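You operate a simulated robot arm through the tools that you are given. There is no shell and no other tool. Be economical: measure what you need, move in short steps, check, and stop when the job is done.

Carry out the task below with a simulated two-armed robot. There is one attempt and no reset: what you move stays moved.

## Task
Take the grey cloth from the steel bench top and lay it out flat on the long table.

It is judged by the outcome, as a careful person would: the job done as asked, and still so three seconds after it is handed in. It fails if anything else is knocked over, pushed out of place, dropped, spilled or broken. Flat cloth is picked up by pressing the open fingertips on it (5 to 10 N) and closing them slowly along it; thin cloth reads only 2 to 8 mm in the jaws.

## Robot
Two 7-joint arms with two-finger parallel grippers on one trunk, on a base that drives. Base frame: it is fixed to the floor where the robot stands at the start and does not move with it; the origin is under the middle of the robot, x ahead of it, y to its left, z up; the surface under the hand at the start is at about z = 880. Lengths are in mm, angles in degrees, forces in N, time in s.
The left shoulder is at the start at [70, 186, 1105], the right one opposite. With the tool pointing down near the work surface each hand reaches from about 340 to 800 mm from the robot's upright axis, wherever it stands, measured 20 degrees to its own side. Places, roughly: long table [600, 3000, 800]. Payload 3.91 kg a hand.
The tool frame of a hand sits at the grasp point between the pads (the TCP): z along the fingers, y along the line on which they close. The tips reach 30 mm beyond it. The gripper opens to 110 mm. The fingers are 20 mm wide and 10 mm thick; the gripper's body (48 by 112 mm) begins 55 mm behind the TCP.
Orientation is that of the tool frame in the base frame, as a unit quaternion [x, y, z, w]. With the fingers straight down and closing along the base's y, the tool's x points along the base's -x, its y along +y and its z along -z.

## Interface
- The arms move only by the tool jog_arm. It takes "left_targets", "right_targets" or both (then of equal length, played together; a hand with none holds still); each is a list of rows, each an object of numbers (a shift or turn left out is 0, a gripper value left out holds the last): "wx", "wy", "wz": the turn, a rotation vector about the base's x, y, z in degrees; "x", "y", "z": the shift along the base's x, y, z in mm; "grip": the closure, from 0 (fully open) to 1 (shut). In form: [{"wx": .., "wy": .., "wz": .., "x": .., "y": .., "z": .., "grip": ..}, ...]. A call has 1 to 10 rows; each row shifts and turns the commanded pose from where the row before left it. A row lasts 0.2 s, in which the tool goes at most 50 mm and 8.6 degrees; a call with a longer step from one row to the next is refused whole, and so is a gripper value outside its range. A pose out of reach is approached as far as the arm can. The call stops where the force on the tool passes 40 N (or 10 N more than at its start, if that is more) or the arm is blocked; 0.2 s more then pass. Each finger travels about 72 mm/s and halts on what it meets, pressing with about 30 N; the grip force reading is that of the motor and also rises with nothing between the fingers. The clock runs only during rows and for 0.2 s after the last one: add rows that do not move to give the fingers time. The reply holds the time, the measured pose of the TCP, the force on the tool along the base axes, the opening and the grip force, in the units named above and with some noise, with the torque about the TCP (base axes, N m) and any sound that the robot's microphone picked up.
- Cameras (640 x 400 px; columns grow to the right, rows downward): "scene" is now at [137.3, -6.9, 1331.6]; the picture's right is [-0.06, -1.00, -0.00], its down [-0.58, 0.04, -0.81] and it looks along [0.81, -0.05, -0.58] (base axes); focal length 295 px, centre (320, 200). "left" rides on the left gripper at [72, -17, -103] in its tool frame; the picture's right is [0.23, 0.97, 0.00], its down [-0.76, 0.18, -0.62] and it looks along [-0.61, 0.14, 0.78] (tool axes); focal length 222 px, centre (320, 200). "right" rides on the right gripper at [72, 17, -103] in its tool frame; the picture's right is [-0.23, 0.97, 0.00], its down [-0.76, -0.18, -0.62] and it looks along [-0.61, -0.14, 0.78] (tool axes); focal length 222 px, centre (320, 200). There is no depth. A picture from a camera that has moved, and an enlarged one, comes with that camera's place and axes in the base frame and with its lens.
- snapshot(camera): a new picture of that camera. No time passes.
- lift_body(by): slides the trunk up (or, below 0, down) by that many mm; the arms and the scene camera ride with it, the base frame stays. It gives what a move gives, with no picture.
- steer(legs): drives the robot by 1 to 6 legs, each [ahead, turn to the left] in mm and degrees, along the robot's own axes; the way and the turn of a leg run together, so that a leg with both is an arc; at most 1500 mm and 180 degrees a leg. The arms and the cameras ride along, it lands a little off, and it stops where it bumps. It gives what a move gives.
- turn_head(pan, tilt): turns the head with the scene camera to pan (to the left, within 86 degrees either way) and tilt (down, from -29 to 69), counted from straight ahead of the robot. It gives what a move gives.
- zoom(camera, box): a new picture of the part [left, top, right, bottom] of that camera's present view, enlarged. No time passes.
- sign_off(): hands the job in; it is judged then, once.

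Work in short steps. Places have to be worked out from the pictures, the camera data and where the tool is seen: move nearer, look again, correct. Check each grasp and each placing, and mend what went wrong. You have 120 turns and 92 pictures in all, those below and enlarged ones among them. Open the grippers and draw the arms clear of the work before you hand the job in, unless the task says otherwise; then end with one line.

The tools are called after "Emit:" by a JSON object that holds its "fn" and its "kwargs". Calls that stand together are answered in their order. jog_arm: Moves the arms, as the interface text tells. Its arguments: {"type":"object","properties":{"left_targets":{"type":"array"},"right_targets":{"type":"array"}},"required":[]} The other tools are called the same way: lift_body (by) slides the trunk up or down; steer (legs) drives the base; turn_head (pan, tilt) turns the head that bears the scene camera; snapshot (camera) takes a picture; zoom (camera, box) takes an enlarged picture of a part of a camera's view; sign_off () hands the job in.

At the start:

```text
t: 0.0
left_eef_pos: [622.6, 142.1, 1120.0]
left_tcp_rot: [0.0, 1.0, 0.0, 0.0]
left_contact_force: [-0.1, 0.5, -0.2]
left_torque: [-0.01, 0.01, 0.03]
left_grip_width: 110.2
left_gripper_force: 0.2
right_eef_pos: [550.4, -311.3, 1120.8]
right_tcp_rot: [0.0, 1.0, 0.0, 0.0]
right_contact_force: [-0.1, -0.1, 0.2]
right_torque: [-0.02, 0.0, -0.02]
right_grip_width: 109.8
right_gripper_force: 0.0
trunk travel left (down, up): [-615.0, 325.0]
robot x, y, heading: [1.5, 0.3, 0.0]
head pan, tilt: [-3.6, 35.6]
```

scene: 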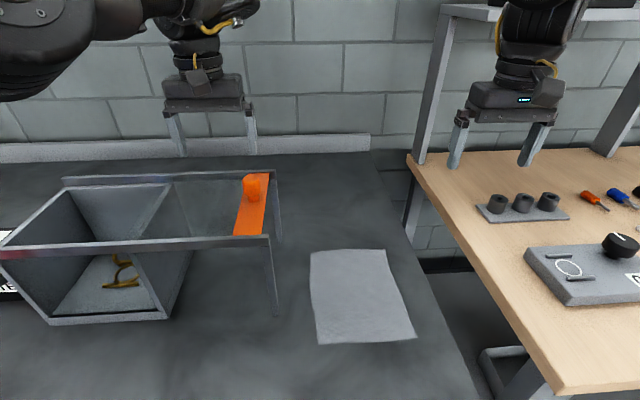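
right: 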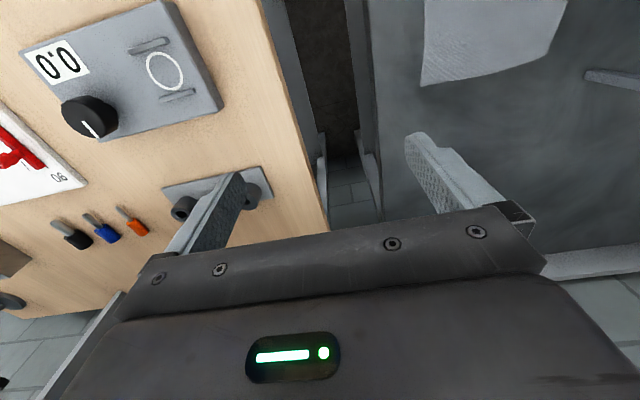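
left: 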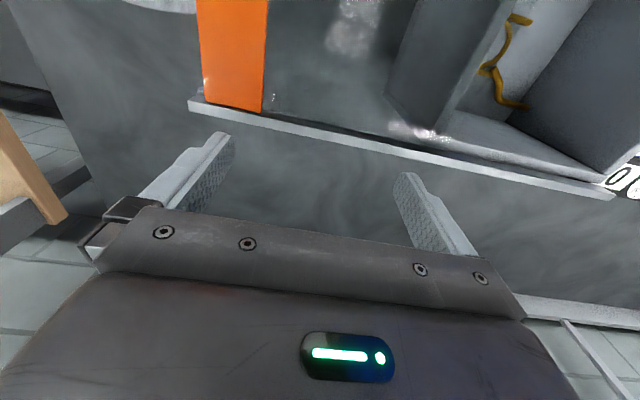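

The cloth appears to span about x 380–580, y −176…−15 on the bench, with a rack just to its left from y≈45. Before picking anything up, I'll look toward the long table to plan the route.

Emit:
{"fn": "turn_head", "kwargs": {"pan": 75, "tilt": 20}}

Emit:
{"fn": "snapshot", "kwargs": {"camera": "scene"}}

```text
t: 1.5
left_eef_pos: [621.5, 142.3, 1120.4]
left_tcp_rot: [0.0, 1.0, 0.0, -0.001]
left_contact_force: [0.0, -0.1, -0.5]
left_torque: [-0.03, -0.01, 0.0]
left_grip_width: 109.9
left_gripper_force: 0.2
right_eef_pos: [550.0, -311.3, 1120.6]
right_tcp_rot: [0.0, 1.0, 0.0, 0.0]
right_contact_force: [-0.6, 0.1, -0.6]
right_torque: [0.01, -0.01, 0.03]
right_grip_width: 110.2
right_gripper_force: 0.1
trunk travel left (down, up): [-615.0, 325.0]
robot x, y, heading: [1.2, -3.5, 0.0]
head pan, tilt: [75.0, 20.0]
```

```text
88 pictures are left
camera scene: at [74.0, 88.6, 1356.4], right [0.97, -0.26, 0.0], down [-0.09, -0.33, -0.94], along [0.24, 0.91, -0.34], focal length 295 px, centre (320, 200)
```

scene: 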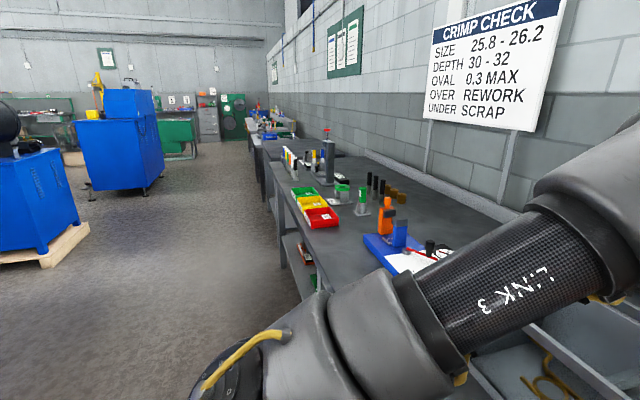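

The route along the benches is visible. I'll zoom in on where [600, 3000, 800] projects, which is about pixel (295,152).

Emit:
{"fn": "zoom", "kwargs": {"camera": "scene", "box": [220, 90, 420, 215]}}

```text
3.20 times, centred on (320, 152) of scene
camera zoom: at [74.0, 88.6, 1356.4], right [0.97, -0.26, 0.0], down [-0.09, -0.33, -0.94], along [0.24, 0.91, -0.34], focal length 945 px, centre (320, 352)
```

zoom: 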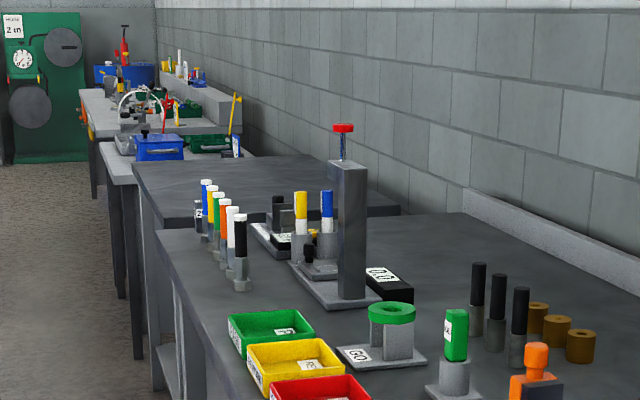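

The empty dark table beyond this bench is the long table: front edge x≈300, y≈2650–4000. I'll raise the left hand clear of the rack and start turning both hands so they close along x, with their cameras outward.

Emit:
{"fn": "jog_arm", "kwargs": {"left_targets": [{"z": 45, "wz": -8}, {"z": 45, "wz": -8}, {"wz": -8.2}, {"wz": -8.2}, {"wz": -8.2}, {"wz": -8.2}, {"wz": -8.2}, {"wz": -8.2}, {"wz": -8.2}, {"wz": -8.2}], "right_targets": [{"z": 45, "wz": 8}, {"z": 45, "wz": 8}, {"wz": 8.2}, {"wz": 8.2}, {"wz": 8.2}, {"wz": 8.2}, {"wz": 8.2}, {"wz": 8.2}, {"wz": 8.2}, {"wz": 8.2}]}}

Emit:
{"fn": "turn_head", "kwargs": {"pan": 0, "tilt": 45}}

Emit:
{"fn": "steer", "kwargs": {"legs": [[-120, 0]]}}

Emit:
{"fn": "snapshot", "kwargs": {"camera": "scene"}}

```text
t: 3.7
left_eef_pos: [565.5, 91.8, 1175.3]
left_tcp_rot: [0.627, 0.779, 0.0, 0.0]
left_contact_force: [0.0, -1.0, -0.4]
left_torque: [0.03, -0.02, -0.04]
left_grip_width: 109.9
left_gripper_force: 0.1
left hand out of reach, approached as far as the arm can: row 1, 2
right_eef_pos: [540.9, -305.6, 1198.3]
right_tcp_rot: [-0.655, 0.756, -0.001, 0.003]
right_contact_force: [-0.4, 0.4, 0.5]
right_torque: [0.0, -0.03, -0.01]
right_grip_width: 109.7
right_gripper_force: 0.1
right hand out of reach, approached as far as the arm can: row 2
trunk travel left (down, up): [-615.0, 325.0]
robot x, y, heading: [3.0, -1.6, -0.2]
head pan, tilt: [75.0, 20.0]
```

```text
t: 5.2
left_eef_pos: [566.0, 91.6, 1176.8]
left_tcp_rot: [0.626, 0.78, 0.001, 0.0]
left_contact_force: [0.0, -0.3, 0.1]
left_torque: [0.0, -0.03, -0.02]
left_grip_width: 110.2
left_gripper_force: 0.0
right_eef_pos: [540.9, -306.3, 1198.7]
right_tcp_rot: [-0.654, 0.757, -0.001, 0.002]
right_contact_force: [-0.7, 0.5, -0.8]
right_torque: [0.0, -0.04, 0.01]
right_grip_width: 110.0
right_gripper_force: 0.0
trunk travel left (down, up): [-615.0, 325.0]
robot x, y, heading: [-0.2, -2.3, 0.0]
head pan, tilt: [0.0, 45.0]
```

```text
t: 6.4
left_eef_pos: [443.2, 92.1, 1175.3]
left_tcp_rot: [0.627, 0.779, 0.0, -0.001]
left_contact_force: [0.3, -1.1, 0.0]
left_torque: [0.01, -0.02, -0.04]
left_grip_width: 109.8
left_gripper_force: 0.0
right_eef_pos: [417.6, -305.7, 1198.3]
right_tcp_rot: [-0.653, 0.757, -0.001, 0.002]
right_contact_force: [-0.8, 0.6, -0.3]
right_torque: [0.01, -0.02, 0.02]
right_grip_width: 110.1
right_gripper_force: 0.1
trunk travel left (down, up): [-615.0, 325.0]
robot x, y, heading: [-124.5, -1.5, -0.1]
head pan, tilt: [0.0, 45.0]
```

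```text
86 pictures are left
camera scene: at [7.5, -1.4, 1317.6], right [0.0, -1.0, 0.0], down [-0.71, 0.0, -0.71], along [0.71, 0.0, -0.71], focal length 295 px, centre (320, 200)
```

scene: 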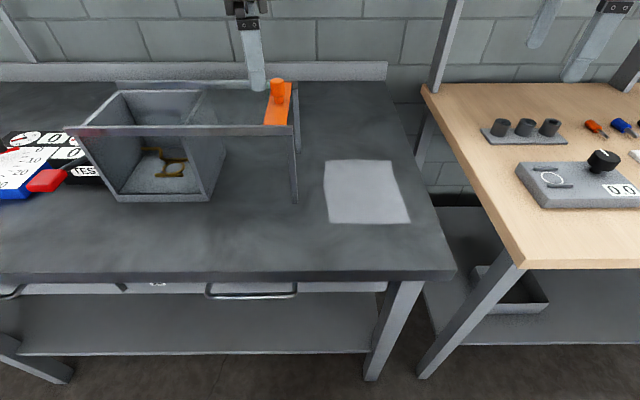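

The cloth's near edge is confirmed at x≈383, y −178…−17. I'll finish the turn, move both hands over the near edge, partly close the grippers and descend to a hover.

Emit:
{"fn": "jog_arm", "kwargs": {"left_targets": [{"x": -20, "y": -31, "wz": -6.2, "grip": 0.66}, {"x": -21, "y": -31, "wz": -6.2, "grip": 0.66}, {"y": -31}, {"y": -32}, {"z": -40}, {"z": -40}, {"z": -40}, {"z": -40}, {"z": -40}], "right_targets": [{"x": -8, "y": 37, "wz": 4.2, "grip": 0.66}, {"x": -8, "y": 37, "wz": 4.2, "grip": 0.66}, {"y": 37}, {"y": 37}, {"z": -45}, {"z": -45}, {"z": -45}, {"z": -45}, {"z": -43}]}}

Emit:
{"fn": "snapshot", "kwargs": {"camera": "scene"}}

Emit:
{"fn": "snapshot", "kwargs": {"camera": "left"}}

Emit:
{"fn": "snapshot", "kwargs": {"camera": "right"}}

```text
t: 8.4
left_eef_pos: [403.9, -34.0, 975.0]
left_tcp_rot: [0.708, 0.707, 0.0, -0.001]
left_contact_force: [0.6, -0.2, 0.2]
left_torque: [0.02, -0.04, 0.0]
left_grip_width: 37.3
left_gripper_force: 0.1
right_eef_pos: [404.9, -158.3, 974.6]
right_tcp_rot: [-0.707, 0.707, -0.001, 0.002]
right_contact_force: [-0.5, -0.2, 0.0]
right_torque: [-0.02, 0.07, 0.01]
right_grip_width: 37.3
right_gripper_force: 0.0
trunk travel left (down, up): [-615.0, 325.0]
robot x, y, heading: [-121.2, -3.4, 0.2]
head pan, tilt: [0.0, 45.0]
```

```text
85 pictures are left
camera scene: at [9.4, -1.0, 1317.6], right [0.0, -1.0, 0.0], down [-0.71, 0.0, -0.71], along [0.71, 0.0, -0.71], focal length 295 px, centre (320, 200)
```

scene: 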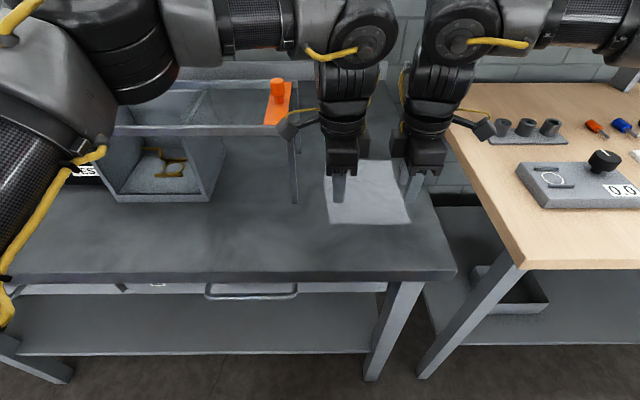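

```text
84 pictures are left
camera left: at [388.0, 38.7, 1077.4], right [0.97, 0.23, 0.0], down [0.18, -0.76, 0.62], along [0.14, -0.61, -0.78], focal length 222 px, centre (320, 200)
```

left: 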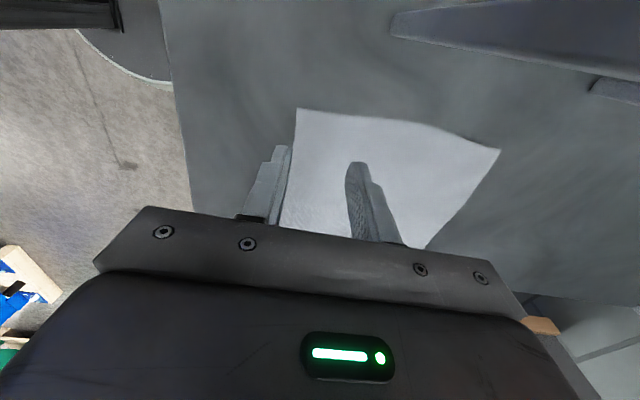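

```text
83 pictures are left
camera right: at [387.3, -231.6, 1075.4], right [-0.97, 0.23, 0.0], down [0.17, 0.76, 0.63], along [0.14, 0.61, -0.78], focal length 222 px, centre (320, 200)
```

right: 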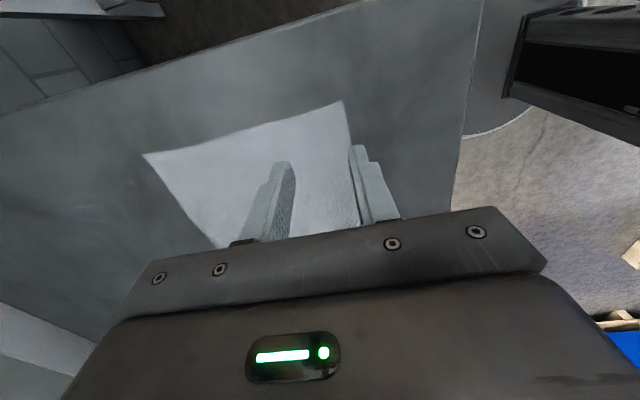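

Both hands straddle the near edge correctly (edge x≈384, fingers around 404). I'll descend to just above the contact height.

Emit:
{"fn": "jog_arm", "kwargs": {"left_targets": [{"z": -30}, {"z": -20}, {"z": -8}, {}], "right_targets": [{"z": -30}, {"z": -20}, {"z": -8}, {}]}}

Emit:
{"fn": "jog_arm", "kwargs": {"left_targets": [{"z": -3}, {}], "right_targets": [{"z": -3}, {}]}}

```text
t: 9.4
left_eef_pos: [402.2, -32.9, 917.6]
left_tcp_rot: [0.707, 0.707, 0.0, 0.0]
left_contact_force: [0.7, 0.1, -0.6]
left_torque: [-0.01, 0.01, -0.01]
left_grip_width: 37.4
left_gripper_force: 0.0
right_eef_pos: [401.6, -159.4, 915.1]
right_tcp_rot: [-0.707, 0.707, -0.001, 0.002]
right_contact_force: [-0.4, 0.4, 0.5]
right_torque: [0.01, -0.01, -0.02]
right_grip_width: 37.5
right_gripper_force: 0.0
trunk travel left (down, up): [-615.0, 325.0]
robot x, y, heading: [-123.6, 2.9, -0.2]
head pan, tilt: [0.0, 45.0]
```

```text
t: 10.0
left_eef_pos: [401.7, -34.1, 915.8]
left_tcp_rot: [0.707, 0.707, 0.001, 0.0]
left_contact_force: [-0.9, 0.4, 0.0]
left_torque: [-0.04, 0.02, 0.0]
left_grip_width: 37.1
left_gripper_force: 0.1
right_eef_pos: [399.9, -157.3, 912.9]
right_tcp_rot: [-0.707, 0.708, -0.001, 0.002]
right_contact_force: [-0.6, -0.2, 0.0]
right_torque: [0.0, -0.02, 0.03]
right_grip_width: 37.7
right_gripper_force: 0.1
trunk travel left (down, up): [-615.0, 325.0]
robot x, y, heading: [-122.5, -0.4, 0.0]
head pan, tilt: [0.0, 45.0]
```

No contact yet, so I'll step down further in small increments.

Emit:
{"fn": "jog_arm", "kwargs": {"left_targets": [{"z": -2}, {"z": -1}, {}], "right_targets": [{"z": -2}, {"z": -1}, {}]}}

```text
t: 10.8
left_eef_pos: [401.3, -33.9, 912.0]
left_tcp_rot: [0.707, 0.707, 0.001, 0.0]
left_contact_force: [0.5, 0.3, 0.6]
left_torque: [0.02, 0.0, 0.01]
left_grip_width: 37.3
left_gripper_force: 0.1
right_eef_pos: [402.1, -158.4, 910.6]
right_tcp_rot: [-0.706, 0.709, -0.001, 0.003]
right_contact_force: [1.1, 0.0, 7.6]
right_torque: [0.0, 0.09, 0.01]
right_grip_width: 36.9
right_gripper_force: 0.1
trunk travel left (down, up): [-615.0, 325.0]
robot x, y, heading: [-124.6, -0.2, 0.1]
head pan, tilt: [0.0, 45.0]
```

The right hand is pressing at 7.6 N and the left is not touching yet. I'll lower the left by about 2 mm.

Emit:
{"fn": "jog_arm", "kwargs": {"left_targets": [{"z": -1}, {}]}}

Emit:
{"fn": "jog_arm", "kwargs": {"left_targets": [{"z": -0.5}, {}]}}

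```text
t: 11.4
left_eef_pos: [400.8, -33.9, 910.7]
left_tcp_rot: [0.707, 0.707, -0.001, -0.001]
left_contact_force: [-0.3, -0.3, 1.4]
left_torque: [-0.02, -0.02, -0.05]
left_grip_width: 37.4
left_gripper_force: 0.1
right_eef_pos: [400.8, -157.9, 911.5]
right_tcp_rot: [-0.706, 0.708, -0.001, 0.002]
right_contact_force: [1.7, 0.9, 10.2]
right_torque: [-0.02, 0.13, 0.02]
right_grip_width: 36.8
right_gripper_force: 0.2
trunk travel left (down, up): [-615.0, 325.0]
robot x, y, heading: [-123.5, -0.3, -0.1]
head pan, tilt: [0.0, 45.0]
```

```text
t: 12.0
left_eef_pos: [401.5, -33.1, 911.8]
left_tcp_rot: [0.707, 0.707, 0.0, 0.001]
left_contact_force: [1.2, -1.7, 8.4]
left_torque: [0.01, 0.02, 0.04]
left_grip_width: 37.3
left_gripper_force: 0.0
right_eef_pos: [401.3, -158.7, 910.8]
right_tcp_rot: [-0.706, 0.708, -0.001, 0.002]
right_contact_force: [2.4, 0.8, 10.0]
right_torque: [-0.01, 0.12, 0.01]
right_grip_width: 37.0
right_gripper_force: 0.0
trunk travel left (down, up): [-615.0, 325.0]
robot x, y, heading: [-121.5, -1.3, 0.1]
head pan, tilt: [0.0, 45.0]
```

Left presses at 8.4 N and right at about 10 N, so I'll ease the right up slightly and close both hands slowly together.

Emit:
{"fn": "jog_arm", "kwargs": {"left_targets": [{"grip": 0.69}, {"grip": 0.72}, {"grip": 0.75}, {"grip": 0.78}, {"grip": 0.81}, {"grip": 0.84}, {"grip": 0.87}, {"grip": 0.9}, {"grip": 0.93}, {"grip": 0.96}], "right_targets": [{"z": -0.0, "grip": 0.69}, {"grip": 0.72}, {"grip": 0.75}, {"grip": 0.78}, {"grip": 0.81}, {"grip": 0.84}, {"grip": 0.87}, {"grip": 0.9}, {"grip": 0.93}, {"grip": 0.96}]}}

Emit:
{"fn": "jog_arm", "kwargs": {"left_targets": [{"grip": 0.98}, {"grip": 1.0}, {}, {}], "right_targets": [{"grip": 0.98}, {"grip": 1.0}, {}, {}]}}

Emit:
{"fn": "snapshot", "kwargs": {"camera": "left"}}

Emit:
{"fn": "snapshot", "kwargs": {"camera": "right"}}

```text
t: 14.2
left_eef_pos: [400.5, -32.4, 912.5]
left_tcp_rot: [0.709, 0.706, 0.0, 0.001]
left_contact_force: [-0.3, -0.1, 13.6]
left_torque: [0.05, 0.03, -0.01]
left_grip_width: 6.5
left_gripper_force: 29.7
right_eef_pos: [400.8, -158.2, 910.5]
right_tcp_rot: [-0.707, 0.707, -0.001, 0.003]
right_contact_force: [-0.5, 0.4, 4.9]
right_torque: [0.01, 0.04, 0.03]
right_grip_width: 6.1
right_gripper_force: 21.5
trunk travel left (down, up): [-615.0, 325.0]
robot x, y, heading: [-128.5, -2.0, -0.1]
head pan, tilt: [0.0, 45.0]
```

```text
t: 15.2
left_eef_pos: [400.4, -33.7, 910.5]
left_tcp_rot: [0.708, 0.706, 0.001, 0.001]
left_contact_force: [-1.0, -0.5, 14.3]
left_torque: [0.03, 0.03, -0.01]
left_grip_width: 6.1
left_gripper_force: 30.1
right_eef_pos: [400.5, -157.7, 911.4]
right_tcp_rot: [-0.706, 0.708, -0.001, 0.003]
right_contact_force: [-0.4, 0.6, 3.8]
right_torque: [0.03, 0.01, 0.03]
right_grip_width: 5.0
right_gripper_force: 30.0
trunk travel left (down, up): [-615.0, 325.0]
robot x, y, heading: [-123.7, -1.8, 0.0]
head pan, tilt: [0.0, 45.0]
```

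```text
82 pictures are left
camera left: at [385.7, 39.0, 1014.3], right [0.97, 0.23, 0.0], down [0.18, -0.76, 0.62], along [0.14, -0.61, -0.78], focal length 222 px, centre (320, 200)
```

left: 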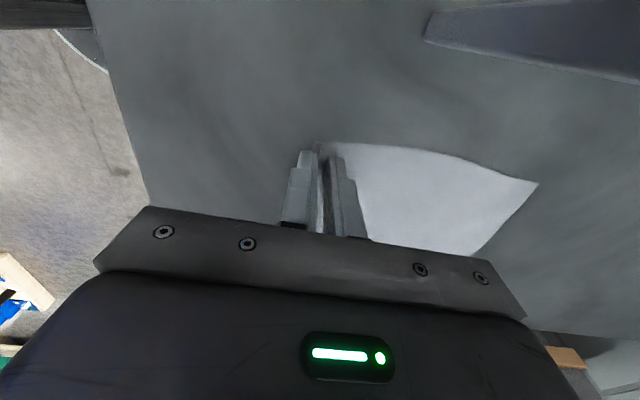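

```text
81 pictures are left
camera right: at [382.8, -230.8, 1013.4], right [-0.97, 0.23, -0.01], down [0.17, 0.76, 0.63], along [0.15, 0.61, -0.78], focal length 222 px, centre (320, 200)
```

right: 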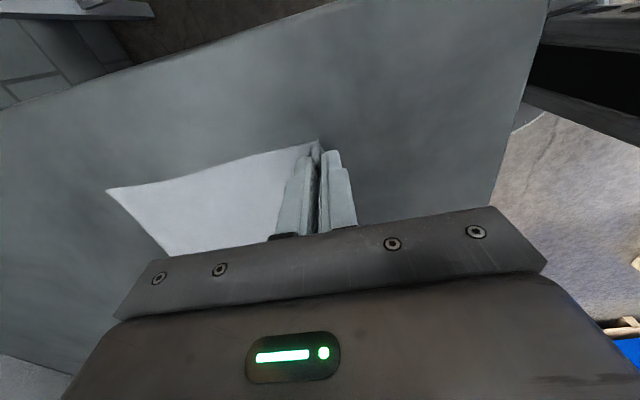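

Both hands pinch cloth (5–6 mm in the jaws). I'll lift straight up slowly by 60 mm and check.

Emit:
{"fn": "jog_arm", "kwargs": {"left_targets": [{"z": 10}, {"z": 10}, {"z": 20}, {"z": 20}, {}], "right_targets": [{"z": 10}, {"z": 10}, {"z": 20}, {"z": 20}, {}]}}

Emit:
{"fn": "snapshot", "kwargs": {"camera": "scene"}}

Emit:
{"fn": "snapshot", "kwargs": {"camera": "left"}}

```text
t: 16.4
left_eef_pos: [403.6, -33.7, 968.3]
left_tcp_rot: [0.708, 0.706, 0.0, 0.0]
left_contact_force: [-0.3, -0.8, 0.6]
left_torque: [0.01, 0.01, -0.02]
left_grip_width: 5.9
left_gripper_force: 30.0
right_eef_pos: [402.3, -158.8, 972.0]
right_tcp_rot: [0.707, -0.707, 0.0, -0.003]
right_contact_force: [0.0, 0.7, -0.7]
right_torque: [0.07, 0.0, 0.0]
right_grip_width: 2.1
right_gripper_force: 30.0
trunk travel left (down, up): [-615.0, 325.0]
robot x, y, heading: [-126.5, -2.5, 0.2]
head pan, tilt: [0.0, 45.0]
```

```text
80 pictures are left
camera scene: at [8.4, -1.5, 1317.5], right [0.0, -1.0, 0.0], down [-0.71, 0.0, -0.71], along [0.71, 0.0, -0.71], focal length 295 px, centre (320, 200)
```

scene: 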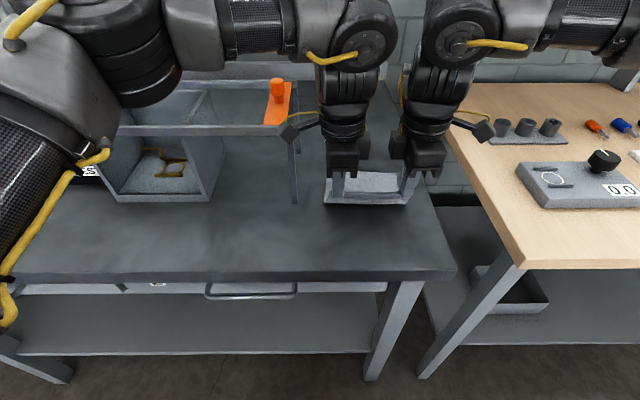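

```text
79 pictures are left
camera left: at [388.5, 37.7, 1072.5], right [0.97, 0.23, 0.0], down [0.18, -0.76, 0.62], along [0.14, -0.61, -0.78], focal length 222 px, centre (320, 200)
```

left: 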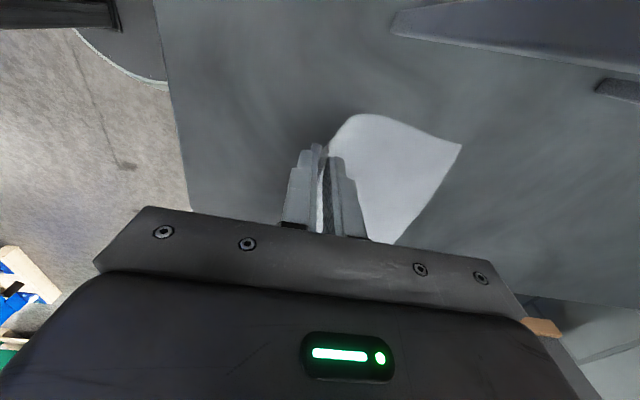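

The right jaw reads 2.1 mm, so I'll check with a zoomed view whether it is still holding.

Emit:
{"fn": "zoom", "kwargs": {"camera": "scene", "box": [290, 120, 460, 226]}}

Emit:
{"fn": "zoom", "kwargs": {"camera": "right", "box": [180, 80, 420, 250]}}

```text
3.76 times, centred on (375, 173) of scene
camera zoom: at [8.4, -1.5, 1317.5], right [0.0, -1.0, 0.0], down [-0.71, 0.0, -0.71], along [0.71, 0.0, -0.71], focal length 1111 px, centre (113, 302)
```

zoom: 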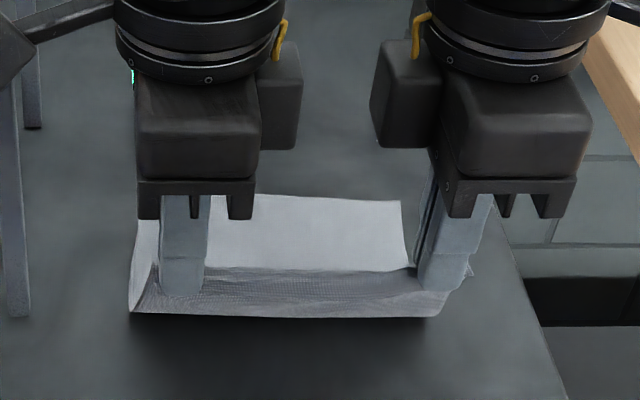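

```text
2.35 times, centred on (300, 165) of right
camera zoom: at [384.9, -231.4, 1073.4], right [-0.97, 0.23, 0.0], down [0.18, 0.76, 0.62], along [0.14, 0.61, -0.78], focal length 523 px, centre (367, 282)
```

zoom: 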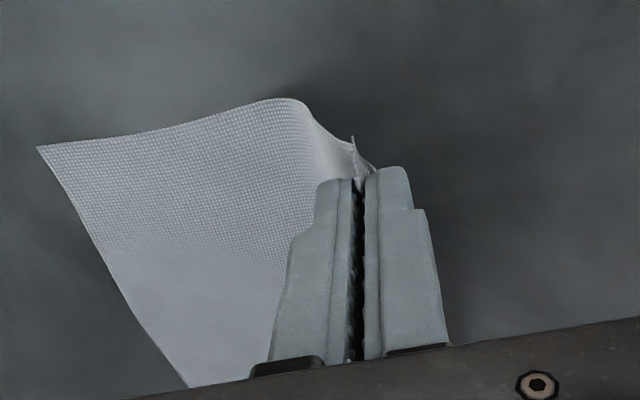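

Both pinches hold with a clear fold. I'll raise the whole trunk so the cloth hangs free of the bench.

Emit:
{"fn": "lift_body", "kwargs": {"by": 170}}

Emit:
{"fn": "snapshot", "kwargs": {"camera": "scene"}}

Emit:
{"fn": "snapshot", "kwargs": {"camera": "right"}}

```text
t: 18.4
left_eef_pos: [401.8, -34.9, 1139.0]
left_tcp_rot: [0.708, 0.707, 0.0, 0.0]
left_contact_force: [-0.4, -0.9, -0.1]
left_torque: [0.01, 0.0, 0.01]
left_grip_width: 6.2
left_gripper_force: 30.4
right_eef_pos: [402.3, -159.2, 1141.6]
right_tcp_rot: [0.707, -0.707, 0.002, -0.002]
right_contact_force: [-0.6, 0.8, 0.6]
right_torque: [0.02, 0.0, -0.03]
right_grip_width: 2.1
right_gripper_force: 29.7
trunk travel left (down, up): [-785.0, 155.0]
robot x, y, heading: [-123.3, -0.5, -0.0]
head pan, tilt: [0.0, 45.0]
```

```text
76 pictures are left
camera scene: at [7.6, -1.5, 1487.6], right [0.0, -1.0, 0.0], down [-0.71, 0.0, -0.71], along [0.71, 0.0, -0.71], focal length 295 px, centre (320, 200)
```

scene: 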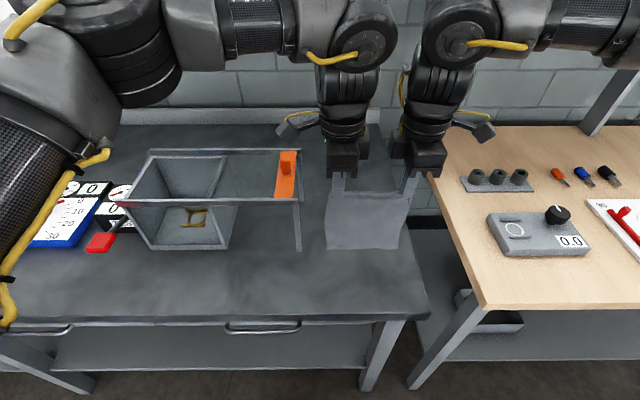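

```text
75 pictures are left
camera right: at [384.3, -231.4, 1243.6], right [-0.97, 0.23, 0.0], down [0.18, 0.76, 0.63], along [0.15, 0.61, -0.78], focal length 222 px, centre (320, 200)
```

right: 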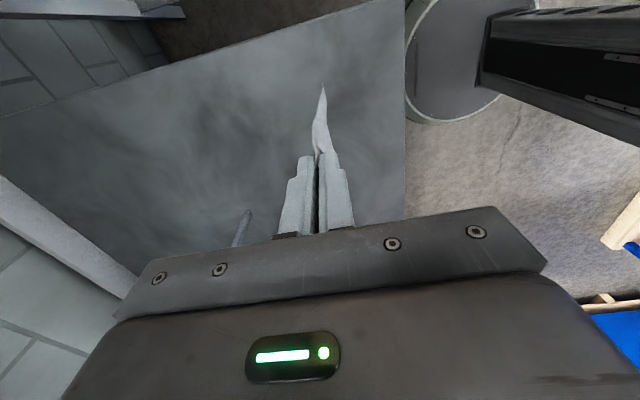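

The cloth hangs freely from both hands. I'll back straight off the bench, turn left and look along the aisle.

Emit:
{"fn": "steer", "kwargs": {"legs": [[-480, 0], [0, 90]]}}

Emit:
{"fn": "turn_head", "kwargs": {"pan": 0, "tilt": 25}}

Emit:
{"fn": "snapshot", "kwargs": {"camera": "scene"}}

```text
t: 25.1
left_eef_pos: [-575.9, 525.9, 1138.6]
left_tcp_rot: [0.001, 1.0, 0.0, 0.0]
left_contact_force: [0.6, 0.0, -0.5]
left_torque: [-0.02, -0.05, 0.0]
left_grip_width: 2.0
left_gripper_force: 30.1
right_eef_pos: [-453.6, 524.9, 1141.9]
right_tcp_rot: [1.0, -0.001, 0.0, -0.002]
right_contact_force: [-2.1, -0.4, 1.0]
right_torque: [0.0, 0.03, -0.05]
right_grip_width: 2.0
right_gripper_force: 30.2
trunk travel left (down, up): [-785.0, 155.0]
robot x, y, heading: [-611.5, -0.4, 90.1]
head pan, tilt: [0.0, 45.0]
```

```text
t: 25.9
left_eef_pos: [-576.7, 525.7, 1138.5]
left_tcp_rot: [0.001, 1.0, 0.0, 0.0]
left_contact_force: [0.6, 1.0, -0.2]
left_torque: [0.01, -0.06, -0.02]
left_grip_width: 1.9
left_gripper_force: 30.2
right_eef_pos: [-452.1, 524.2, 1141.8]
right_tcp_rot: [1.0, 0.0, -0.001, -0.003]
right_contact_force: [-1.5, -0.4, 0.3]
right_torque: [-0.01, 0.05, -0.04]
right_grip_width: 1.7
right_gripper_force: 29.4
trunk travel left (down, up): [-785.0, 155.0]
robot x, y, heading: [-611.9, 1.2, 89.9]
head pan, tilt: [0.0, 25.0]
```

```text
74 pictures are left
camera scene: at [-611.0, 141.9, 1518.2], right [1.0, 0.0, 0.0], down [0.0, -0.42, -0.91], along [0.0, 0.91, -0.42], focal length 295 px, centre (320, 200)
```

scene: 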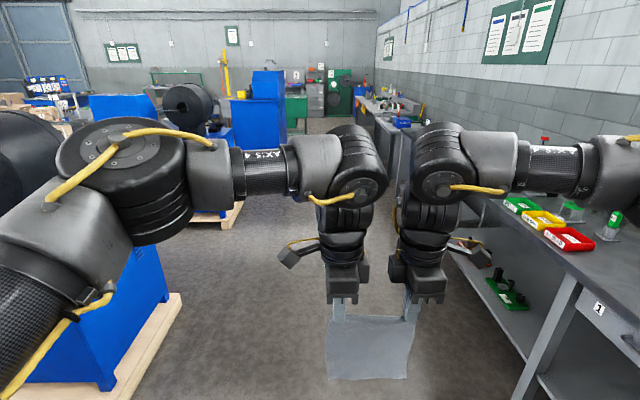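

The aisle is clear: machines are at x<−1500 and the bench at x>300. I'll drive along it by 2950 mm, turn right and look at the table.

Emit:
{"fn": "steer", "kwargs": {"legs": [[1475, 0], [1475, 0]]}}

Emit:
{"fn": "steer", "kwargs": {"legs": [[0, -90]]}}

Emit:
{"fn": "turn_head", "kwargs": {"pan": 0, "tilt": 35}}

Emit:
{"fn": "snapshot", "kwargs": {"camera": "scene"}}

```text
t: 40.1
left_eef_pos: [-619.1, 3479.7, 1140.5]
left_tcp_rot: [-0.01, 1.0, 0.0, 0.0]
left_contact_force: [0.9, 0.1, 0.2]
left_torque: [-0.01, 0.0, -0.01]
left_grip_width: 2.2
left_gripper_force: 29.6
right_eef_pos: [-494.2, 3482.4, 1142.9]
right_tcp_rot: [1.0, 0.011, 0.0, -0.002]
right_contact_force: [-1.8, -0.2, 0.4]
right_torque: [-0.02, -0.02, -0.01]
right_grip_width: 1.9
right_gripper_force: 30.2
trunk travel left (down, up): [-785.0, 155.0]
robot x, y, heading: [-641.2, 2950.1, 91.3]
head pan, tilt: [0.0, 25.0]
```

```text
t: 44.4
left_eef_pos: [-115.3, 2925.8, 1138.9]
left_tcp_rot: [0.704, 0.71, 0.0, 0.0]
left_contact_force: [0.2, -0.8, -0.7]
left_torque: [-0.05, -0.03, 0.04]
left_grip_width: 1.8
left_gripper_force: 30.3
right_eef_pos: [-114.6, 2802.0, 1142.0]
right_tcp_rot: [0.71, -0.704, 0.0, -0.002]
right_contact_force: [-0.2, 1.3, -0.6]
right_torque: [0.02, 0.02, 0.03]
right_grip_width: 2.0
right_gripper_force: 29.8
trunk travel left (down, up): [-785.0, 155.0]
robot x, y, heading: [-640.1, 2955.3, 0.5]
head pan, tilt: [0.0, 25.0]
```

```text
t: 45.1
left_eef_pos: [-114.7, 2926.2, 1138.8]
left_tcp_rot: [0.704, 0.71, 0.0, 0.001]
left_contact_force: [0.3, -0.6, 0.5]
left_torque: [-0.01, -0.02, 0.02]
left_grip_width: 2.1
left_gripper_force: 29.4
right_eef_pos: [-116.1, 2802.6, 1140.9]
right_tcp_rot: [0.71, -0.704, 0.001, -0.002]
right_contact_force: [0.2, 0.8, -0.8]
right_torque: [0.02, 0.0, 0.03]
right_grip_width: 1.8
right_gripper_force: 29.5
trunk travel left (down, up): [-785.0, 155.0]
robot x, y, heading: [-641.3, 2951.6, 0.6]
head pan, tilt: [0.0, 35.0]
```

```text
73 pictures are left
camera scene: at [-503.8, 2955.3, 1502.6], right [0.01, -1.0, 0.0], down [-0.57, 0.0, -0.82], along [0.82, 0.01, -0.57], focal length 295 px, centre (320, 200)
```

scene: 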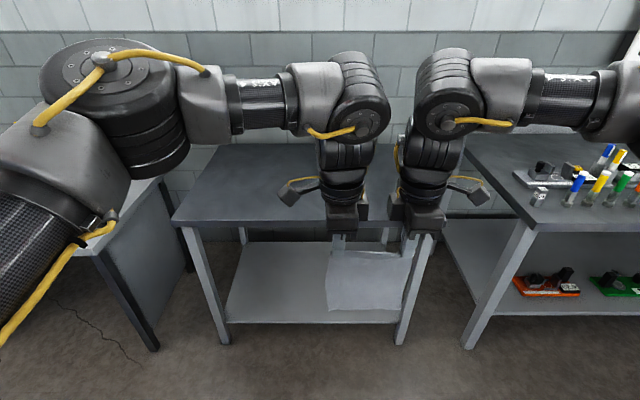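

This table is empty, spanning roughly x 350–870, y 2550–3490. I'll approach with a slight S-curve leftward to centre on it.

Emit:
{"fn": "steer", "kwargs": {"legs": [[280, 16], [280, -16]]}}

Emit:
{"fn": "turn_head", "kwargs": {"pan": 0, "tilt": 50}}

Emit:
{"fn": "snapshot", "kwargs": {"camera": "scene"}}

Emit:
{"fn": "snapshot", "kwargs": {"camera": "right"}}

```text
t: 48.7
left_eef_pos: [444.2, 3011.2, 1140.3]
left_tcp_rot: [0.704, 0.71, 0.0, 0.0]
left_contact_force: [0.3, -1.8, 0.0]
left_torque: [-0.03, -0.02, 0.01]
left_grip_width: 2.1
left_gripper_force: 29.9
right_eef_pos: [443.6, 2886.3, 1141.9]
right_tcp_rot: [0.711, -0.704, 0.002, -0.003]
right_contact_force: [-0.2, 1.3, 0.1]
right_torque: [0.01, 0.01, 0.04]
right_grip_width: 2.0
right_gripper_force: 30.3
trunk travel left (down, up): [-785.0, 155.0]
robot x, y, heading: [-82.4, 3039.1, 0.7]
head pan, tilt: [0.0, 35.0]
```

```text
t: 49.4
left_eef_pos: [446.6, 3010.3, 1138.9]
left_tcp_rot: [0.704, 0.71, 0.001, 0.0]
left_contact_force: [0.3, -0.5, 0.0]
left_torque: [-0.03, -0.04, 0.01]
left_grip_width: 1.9
left_gripper_force: 29.8
right_eef_pos: [445.8, 2887.1, 1140.5]
right_tcp_rot: [0.711, -0.703, 0.001, -0.002]
right_contact_force: [0.7, 1.1, -0.3]
right_torque: [0.03, 0.01, 0.05]
right_grip_width: 2.0
right_gripper_force: 30.0
trunk travel left (down, up): [-785.0, 155.0]
robot x, y, heading: [-83.6, 3036.1, 0.4]
head pan, tilt: [0.0, 50.0]
```

```text
72 pictures are left
camera scene: at [46.2, 3039.9, 1480.7], right [0.01, -1.0, 0.0], down [-0.77, -0.01, -0.64], along [0.64, 0.01, -0.77], focal length 295 px, centre (320, 200)
```

scene: 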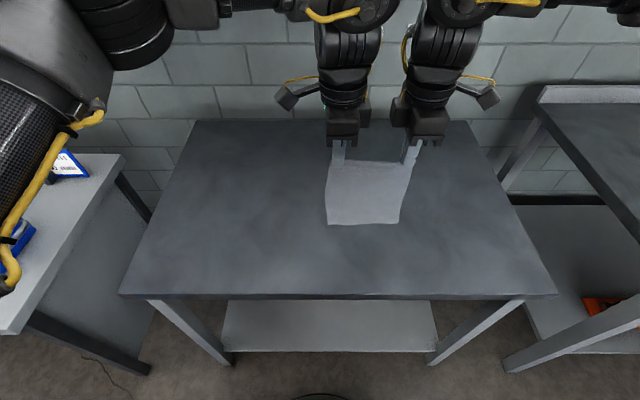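

```text
71 pictures are left
camera right: at [429.4, 2814.1, 1243.4], right [-0.98, 0.22, 0.0], down [0.17, 0.76, 0.63], along [0.14, 0.61, -0.78], focal length 222 px, centre (320, 200)
```

right: 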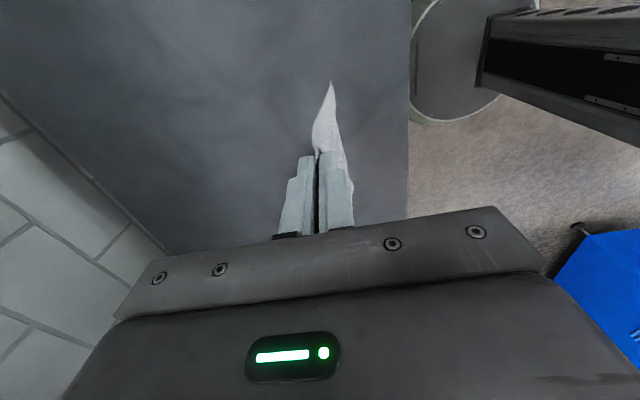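

The table is clear (x≈320–1000, y≈2485–3510). I'll drive 100 mm closer, raise and extend the hands a bit, then lower the trunk so the cloth's bottom is just above the table.

Emit:
{"fn": "steer", "kwargs": {"legs": [[100, 0]]}}

Emit:
{"fn": "jog_arm", "kwargs": {"left_targets": [{"z": 20, "x": 23}, {"z": 20, "x": 24}, {"z": 20, "x": 24}, {"z": 20, "x": 24}, {}], "right_targets": [{"z": 20, "x": 23}, {"z": 20, "x": 24}, {"z": 20, "x": 24}, {"z": 20, "x": 24}, {}]}}

Emit:
{"fn": "lift_body", "kwargs": {"by": -190}}

Emit:
{"fn": "snapshot", "kwargs": {"camera": "scene"}}

Emit:
{"fn": "snapshot", "kwargs": {"camera": "left"}}

```text
t: 50.6
left_eef_pos: [532.0, 3012.5, 1148.2]
left_tcp_rot: [0.704, 0.71, 0.006, 0.004]
left_contact_force: [-1.0, -1.0, 0.7]
left_torque: [-0.03, 0.01, 0.03]
left_grip_width: 1.7
left_gripper_force: 30.2
right_eef_pos: [530.7, 2887.9, 1150.2]
right_tcp_rot: [0.711, -0.703, 0.005, -0.008]
right_contact_force: [-0.4, 1.1, 0.3]
right_torque: [0.01, -0.01, 0.02]
right_grip_width: 2.1
right_gripper_force: 30.2
trunk travel left (down, up): [-785.0, 155.0]
robot x, y, heading: [16.3, 3037.9, 0.4]
head pan, tilt: [0.0, 50.0]
```

```text
t: 51.8
left_eef_pos: [637.8, 3022.3, 1226.8]
left_tcp_rot: [0.697, 0.717, -0.006, 0.006]
left_contact_force: [-1.2, -8.3, -0.4]
left_torque: [-0.21, 0.0, -0.03]
left_grip_width: 2.1
left_gripper_force: 30.0
right_eef_pos: [634.9, 2888.4, 1229.1]
right_tcp_rot: [0.711, -0.703, 0.004, -0.007]
right_contact_force: [0.1, 7.7, -1.0]
right_torque: [0.23, -0.05, 0.02]
right_grip_width: 2.0
right_gripper_force: 29.5
trunk travel left (down, up): [-785.0, 155.0]
robot x, y, heading: [15.4, 3040.1, 0.9]
head pan, tilt: [0.0, 50.0]
```

```text
t: 53.9
left_eef_pos: [640.4, 3020.1, 1035.4]
left_tcp_rot: [0.698, 0.716, -0.004, 0.007]
left_contact_force: [-0.1, -9.9, -0.4]
left_torque: [-0.22, -0.01, 0.0]
left_grip_width: 2.0
left_gripper_force: 29.5
right_eef_pos: [635.4, 2885.7, 1036.4]
right_tcp_rot: [0.711, -0.703, 0.003, -0.005]
right_contact_force: [0.6, 9.3, 0.3]
right_torque: [0.29, -0.02, -0.03]
right_grip_width: 1.7
right_gripper_force: 30.0
trunk travel left (down, up): [-595.0, 345.0]
robot x, y, heading: [19.0, 3041.7, 0.6]
head pan, tilt: [0.0, 50.0]
```

```text
70 pictures are left
camera scene: at [144.2, 3041.4, 1290.8], right [0.01, -1.0, 0.0], down [-0.77, -0.01, -0.64], along [0.64, 0.01, -0.77], focal length 295 px, centre (320, 200)
```

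scene: 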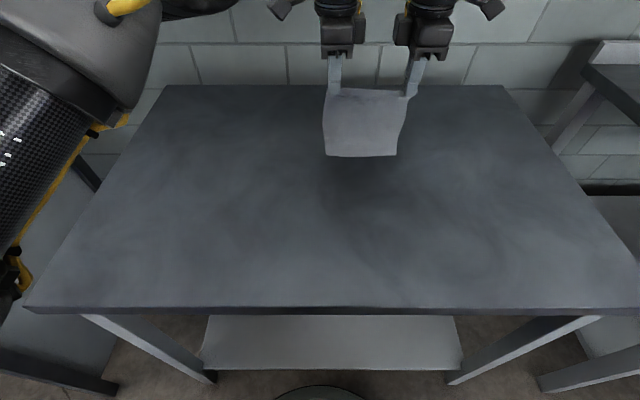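

```text
69 pictures are left
camera left: at [623.1, 3094.3, 1137.6], right [0.97, 0.25, 0.0], down [0.2, -0.75, 0.63], along [0.16, -0.61, -0.77], focal length 222 px, centre (320, 200)
```

left: 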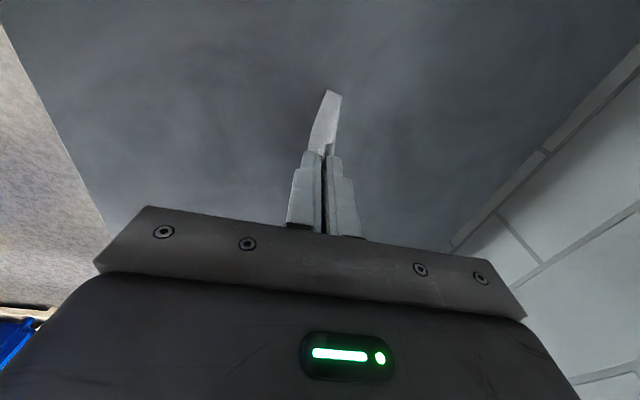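

The left hand is about 10 mm wide of its spacing and the cloth is a bit taut (9 N), so I'll ease it inward and look closely at how the cloth hangs.

Emit:
{"fn": "jog_arm", "kwargs": {"left_targets": [{"y": -7, "wz": -1.4}, {}]}}

Emit:
{"fn": "zoom", "kwargs": {"camera": "scene", "box": [290, 40, 450, 170]}}

Emit:
{"fn": "zoom", "kwargs": {"camera": "left", "box": [240, 70, 400, 240]}}

```text
t: 54.5
left_eef_pos: [639.8, 3018.0, 1034.7]
left_tcp_rot: [0.705, 0.709, -0.003, 0.007]
left_contact_force: [0.0, -2.5, 0.5]
left_torque: [-0.06, 0.02, 0.02]
left_grip_width: 2.0
left_gripper_force: 30.0
right_eef_pos: [635.3, 2885.7, 1035.6]
right_tcp_rot: [0.71, -0.704, 0.002, -0.004]
right_contact_force: [0.0, 1.9, -0.2]
right_torque: [0.06, 0.0, -0.02]
right_grip_width: 1.9
right_gripper_force: 30.0
trunk travel left (down, up): [-595.0, 345.0]
robot x, y, heading: [19.2, 3041.4, 0.3]
head pan, tilt: [0.0, 50.0]
```

```text
3.08 times, centred on (370, 105) of scene
camera zoom: at [144.3, 3041.3, 1290.8], right [0.01, -1.0, 0.0], down [-0.77, -0.01, -0.64], along [0.64, 0.01, -0.77], focal length 908 px, centre (166, 492)
```

zoom: 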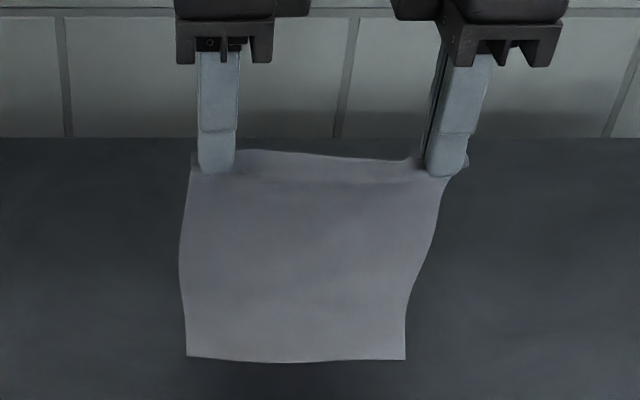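

```text
2.35 times, centred on (320, 155) of left
camera zoom: at [624.5, 3091.0, 1135.3], right [0.97, 0.23, 0.0], down [0.18, -0.75, 0.64], along [0.15, -0.62, -0.77], focal length 523 px, centre (320, 306)
```

zoom: 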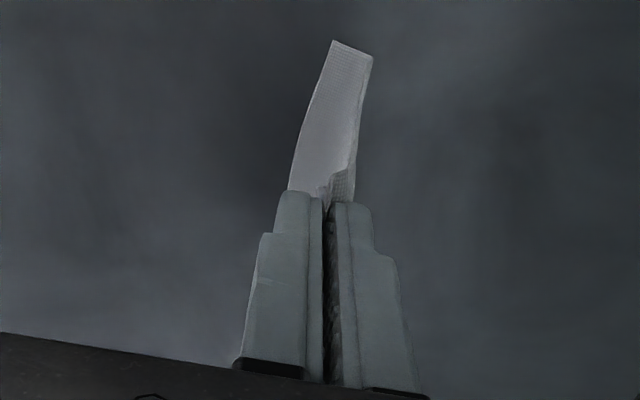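

The cloth is held along its edge with hardly any flap, taut between the hands, and its bottom edge is about 45 mm above the table. I'll lower it to first touch.

Emit:
{"fn": "jog_arm", "kwargs": {"left_targets": [{"z": -20}, {"z": -20}, {"z": -10, "x": -10}, {}], "right_targets": [{"z": -20}, {"z": -20}, {"z": -10, "x": -10}, {}]}}

Emit:
{"fn": "zoom", "kwargs": {"camera": "scene", "box": [250, 30, 490, 200]}}

```text
t: 55.5
left_eef_pos: [626.5, 3004.4, 984.4]
left_tcp_rot: [0.712, 0.702, 0.001, 0.004]
left_contact_force: [0.3, 0.1, 0.2]
left_torque: [0.01, 0.03, 0.01]
left_grip_width: 1.7
left_gripper_force: 29.7
right_eef_pos: [627.6, 2883.5, 984.7]
right_tcp_rot: [0.708, -0.706, 0.002, -0.002]
right_contact_force: [-0.4, 1.1, 0.4]
right_torque: [-0.02, -0.01, 0.01]
right_grip_width: 2.1
right_gripper_force: 29.9
trunk travel left (down, up): [-595.0, 345.0]
robot x, y, heading: [17.9, 3040.3, 0.5]
head pan, tilt: [0.0, 50.0]
```

```text
2.35 times, centred on (370, 115) of scene
camera zoom: at [145.1, 3041.8, 1290.7], right [0.01, -1.0, 0.0], down [-0.77, -0.01, -0.64], along [0.64, 0.01, -0.77], focal length 695 px, centre (202, 400)
```

zoom: 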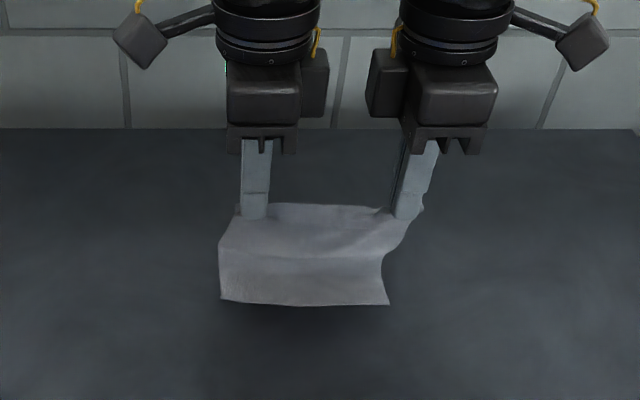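

The bottom edge has touched and the cloth bulges toward the robot. I'll draw the hands back while lowering gradually so it straightens behind them.

Emit:
{"fn": "jog_arm", "kwargs": {"left_targets": [{"x": -27, "z": -3}, {"x": -28, "z": -5}, {"x": -24, "z": -8}, {"x": -20, "z": -10}, {"x": -16, "z": -14}, {}], "right_targets": [{"x": -27, "z": -3}, {"x": -28, "z": -5}, {"x": -24, "z": -8}, {"x": -20, "z": -10}, {"x": -16, "z": -14}, {}]}}

Emit:
{"fn": "zoom", "kwargs": {"camera": "scene", "box": [250, 60, 490, 230]}}

Emit:
{"fn": "snapshot", "kwargs": {"camera": "left"}}

```text
t: 56.9
left_eef_pos: [509.9, 3004.8, 944.8]
left_tcp_rot: [0.713, 0.702, 0.002, 0.002]
left_contact_force: [0.0, -0.1, -0.6]
left_torque: [0.02, -0.01, 0.01]
left_grip_width: 2.3
left_gripper_force: 29.5
right_eef_pos: [510.3, 2887.6, 946.0]
right_tcp_rot: [0.711, -0.703, 0.002, -0.005]
right_contact_force: [-0.1, -1.2, -0.9]
right_torque: [0.0, 0.02, -0.02]
right_grip_width: 1.9
right_gripper_force: 30.2
trunk travel left (down, up): [-595.0, 345.0]
robot x, y, heading: [13.9, 3040.0, 0.5]
head pan, tilt: [0.0, 50.0]
```

```text
2.35 times, centred on (370, 145) of scene
camera zoom: at [144.0, 3041.4, 1290.8], right [0.01, -1.0, 0.0], down [-0.77, -0.01, -0.64], along [0.64, 0.01, -0.77], focal length 695 px, centre (202, 329)
```

zoom: 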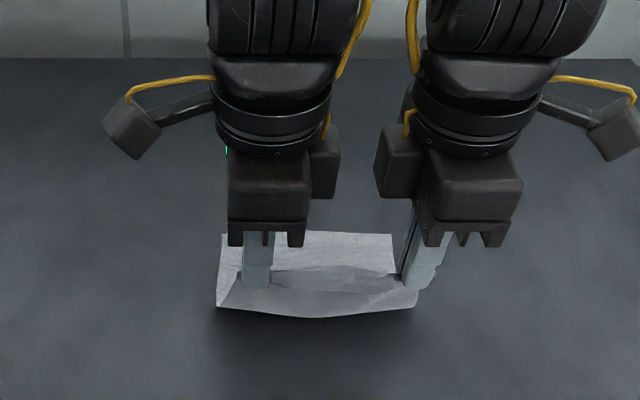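

```text
64 pictures are left
camera left: at [496.2, 3077.7, 1047.8], right [0.98, 0.21, 0.01], down [0.16, -0.76, 0.63], along [0.14, -0.61, -0.78], focal length 222 px, centre (320, 200)
```

left: 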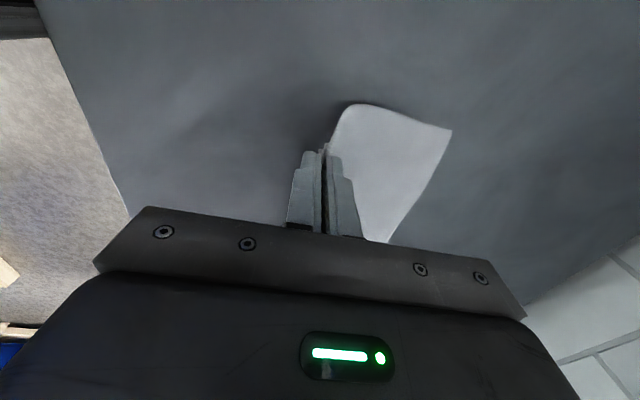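

Triangulating the far corner puts the table surface at about z=850 and the cloth's far edge at x≈627. The hands are only about 65 mm above it, so I'll continue pulling back with a gentle descent until taut.

Emit:
{"fn": "jog_arm", "kwargs": {"left_targets": [{"x": -20, "z": -5}, {"x": -20, "z": -8}, {"x": -18, "z": -10}, {"x": -15, "z": -10}, {"x": -8}, {}], "right_targets": [{"x": -20, "z": -5}, {"x": -20, "z": -8}, {"x": -18, "z": -10}, {"x": -15, "z": -10}, {"x": -8}, {}]}}

Emit:
{"fn": "snapshot", "kwargs": {"camera": "scene"}}

Emit:
{"fn": "snapshot", "kwargs": {"camera": "left"}}

Emit:
{"fn": "snapshot", "kwargs": {"camera": "right"}}

```text
t: 58.3
left_eef_pos: [427.9, 3002.4, 911.4]
left_tcp_rot: [0.713, 0.702, 0.001, 0.002]
left_contact_force: [-0.4, 0.4, 1.0]
left_torque: [-0.01, -0.01, 0.03]
left_grip_width: 1.7
left_gripper_force: 30.2
right_eef_pos: [430.5, 2888.0, 912.0]
right_tcp_rot: [0.711, -0.703, 0.002, -0.005]
right_contact_force: [0.3, 0.0, -0.7]
right_torque: [0.0, 0.0, 0.02]
right_grip_width: 2.1
right_gripper_force: 30.5
trunk travel left (down, up): [-595.0, 345.0]
robot x, y, heading: [15.5, 3038.3, 0.6]
head pan, tilt: [0.0, 50.0]
```

```text
63 pictures are left
camera scene: at [144.7, 3041.2, 1290.7], right [0.01, -1.0, 0.0], down [-0.77, -0.01, -0.64], along [0.64, 0.01, -0.77], focal length 295 px, centre (320, 200)
```

scene: 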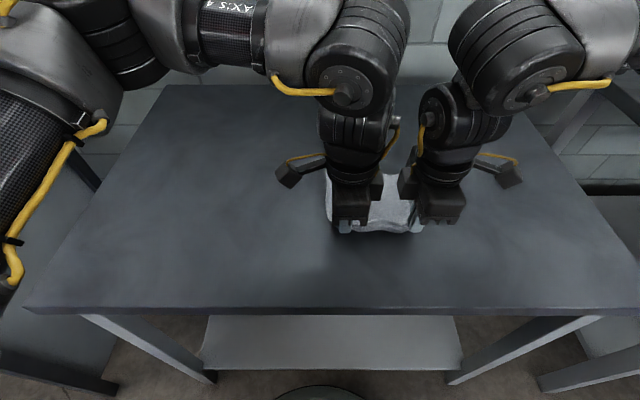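

```text
62 pictures are left
camera left: at [413.8, 3075.8, 1014.6], right [0.98, 0.21, 0.0], down [0.16, -0.76, 0.63], along [0.14, -0.61, -0.78], focal length 222 px, centre (320, 200)
```

left: 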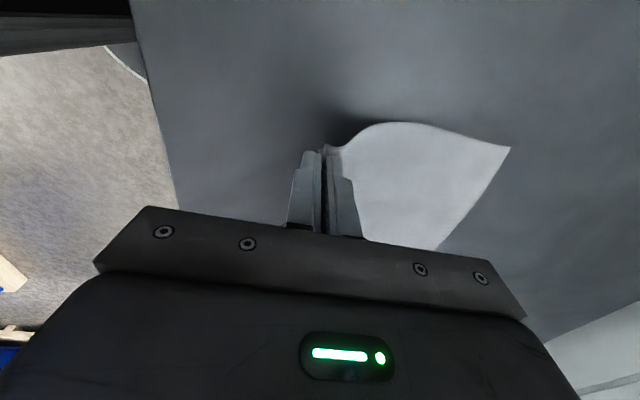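

```text
61 pictures are left
camera right: at [413.0, 2814.5, 1014.8], right [-0.98, 0.22, -0.01], down [0.16, 0.76, 0.63], along [0.14, 0.61, -0.78], focal length 222 px, centre (320, 200)
```

right: 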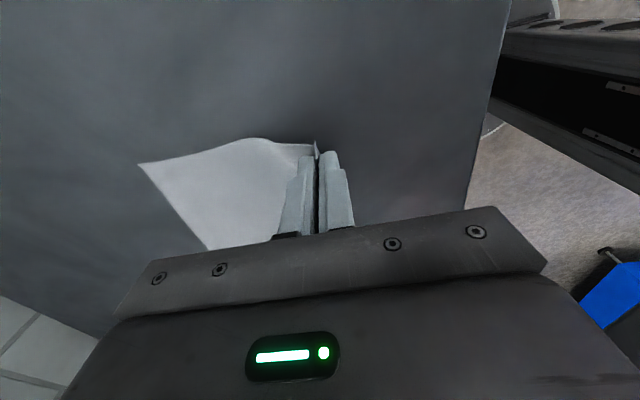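

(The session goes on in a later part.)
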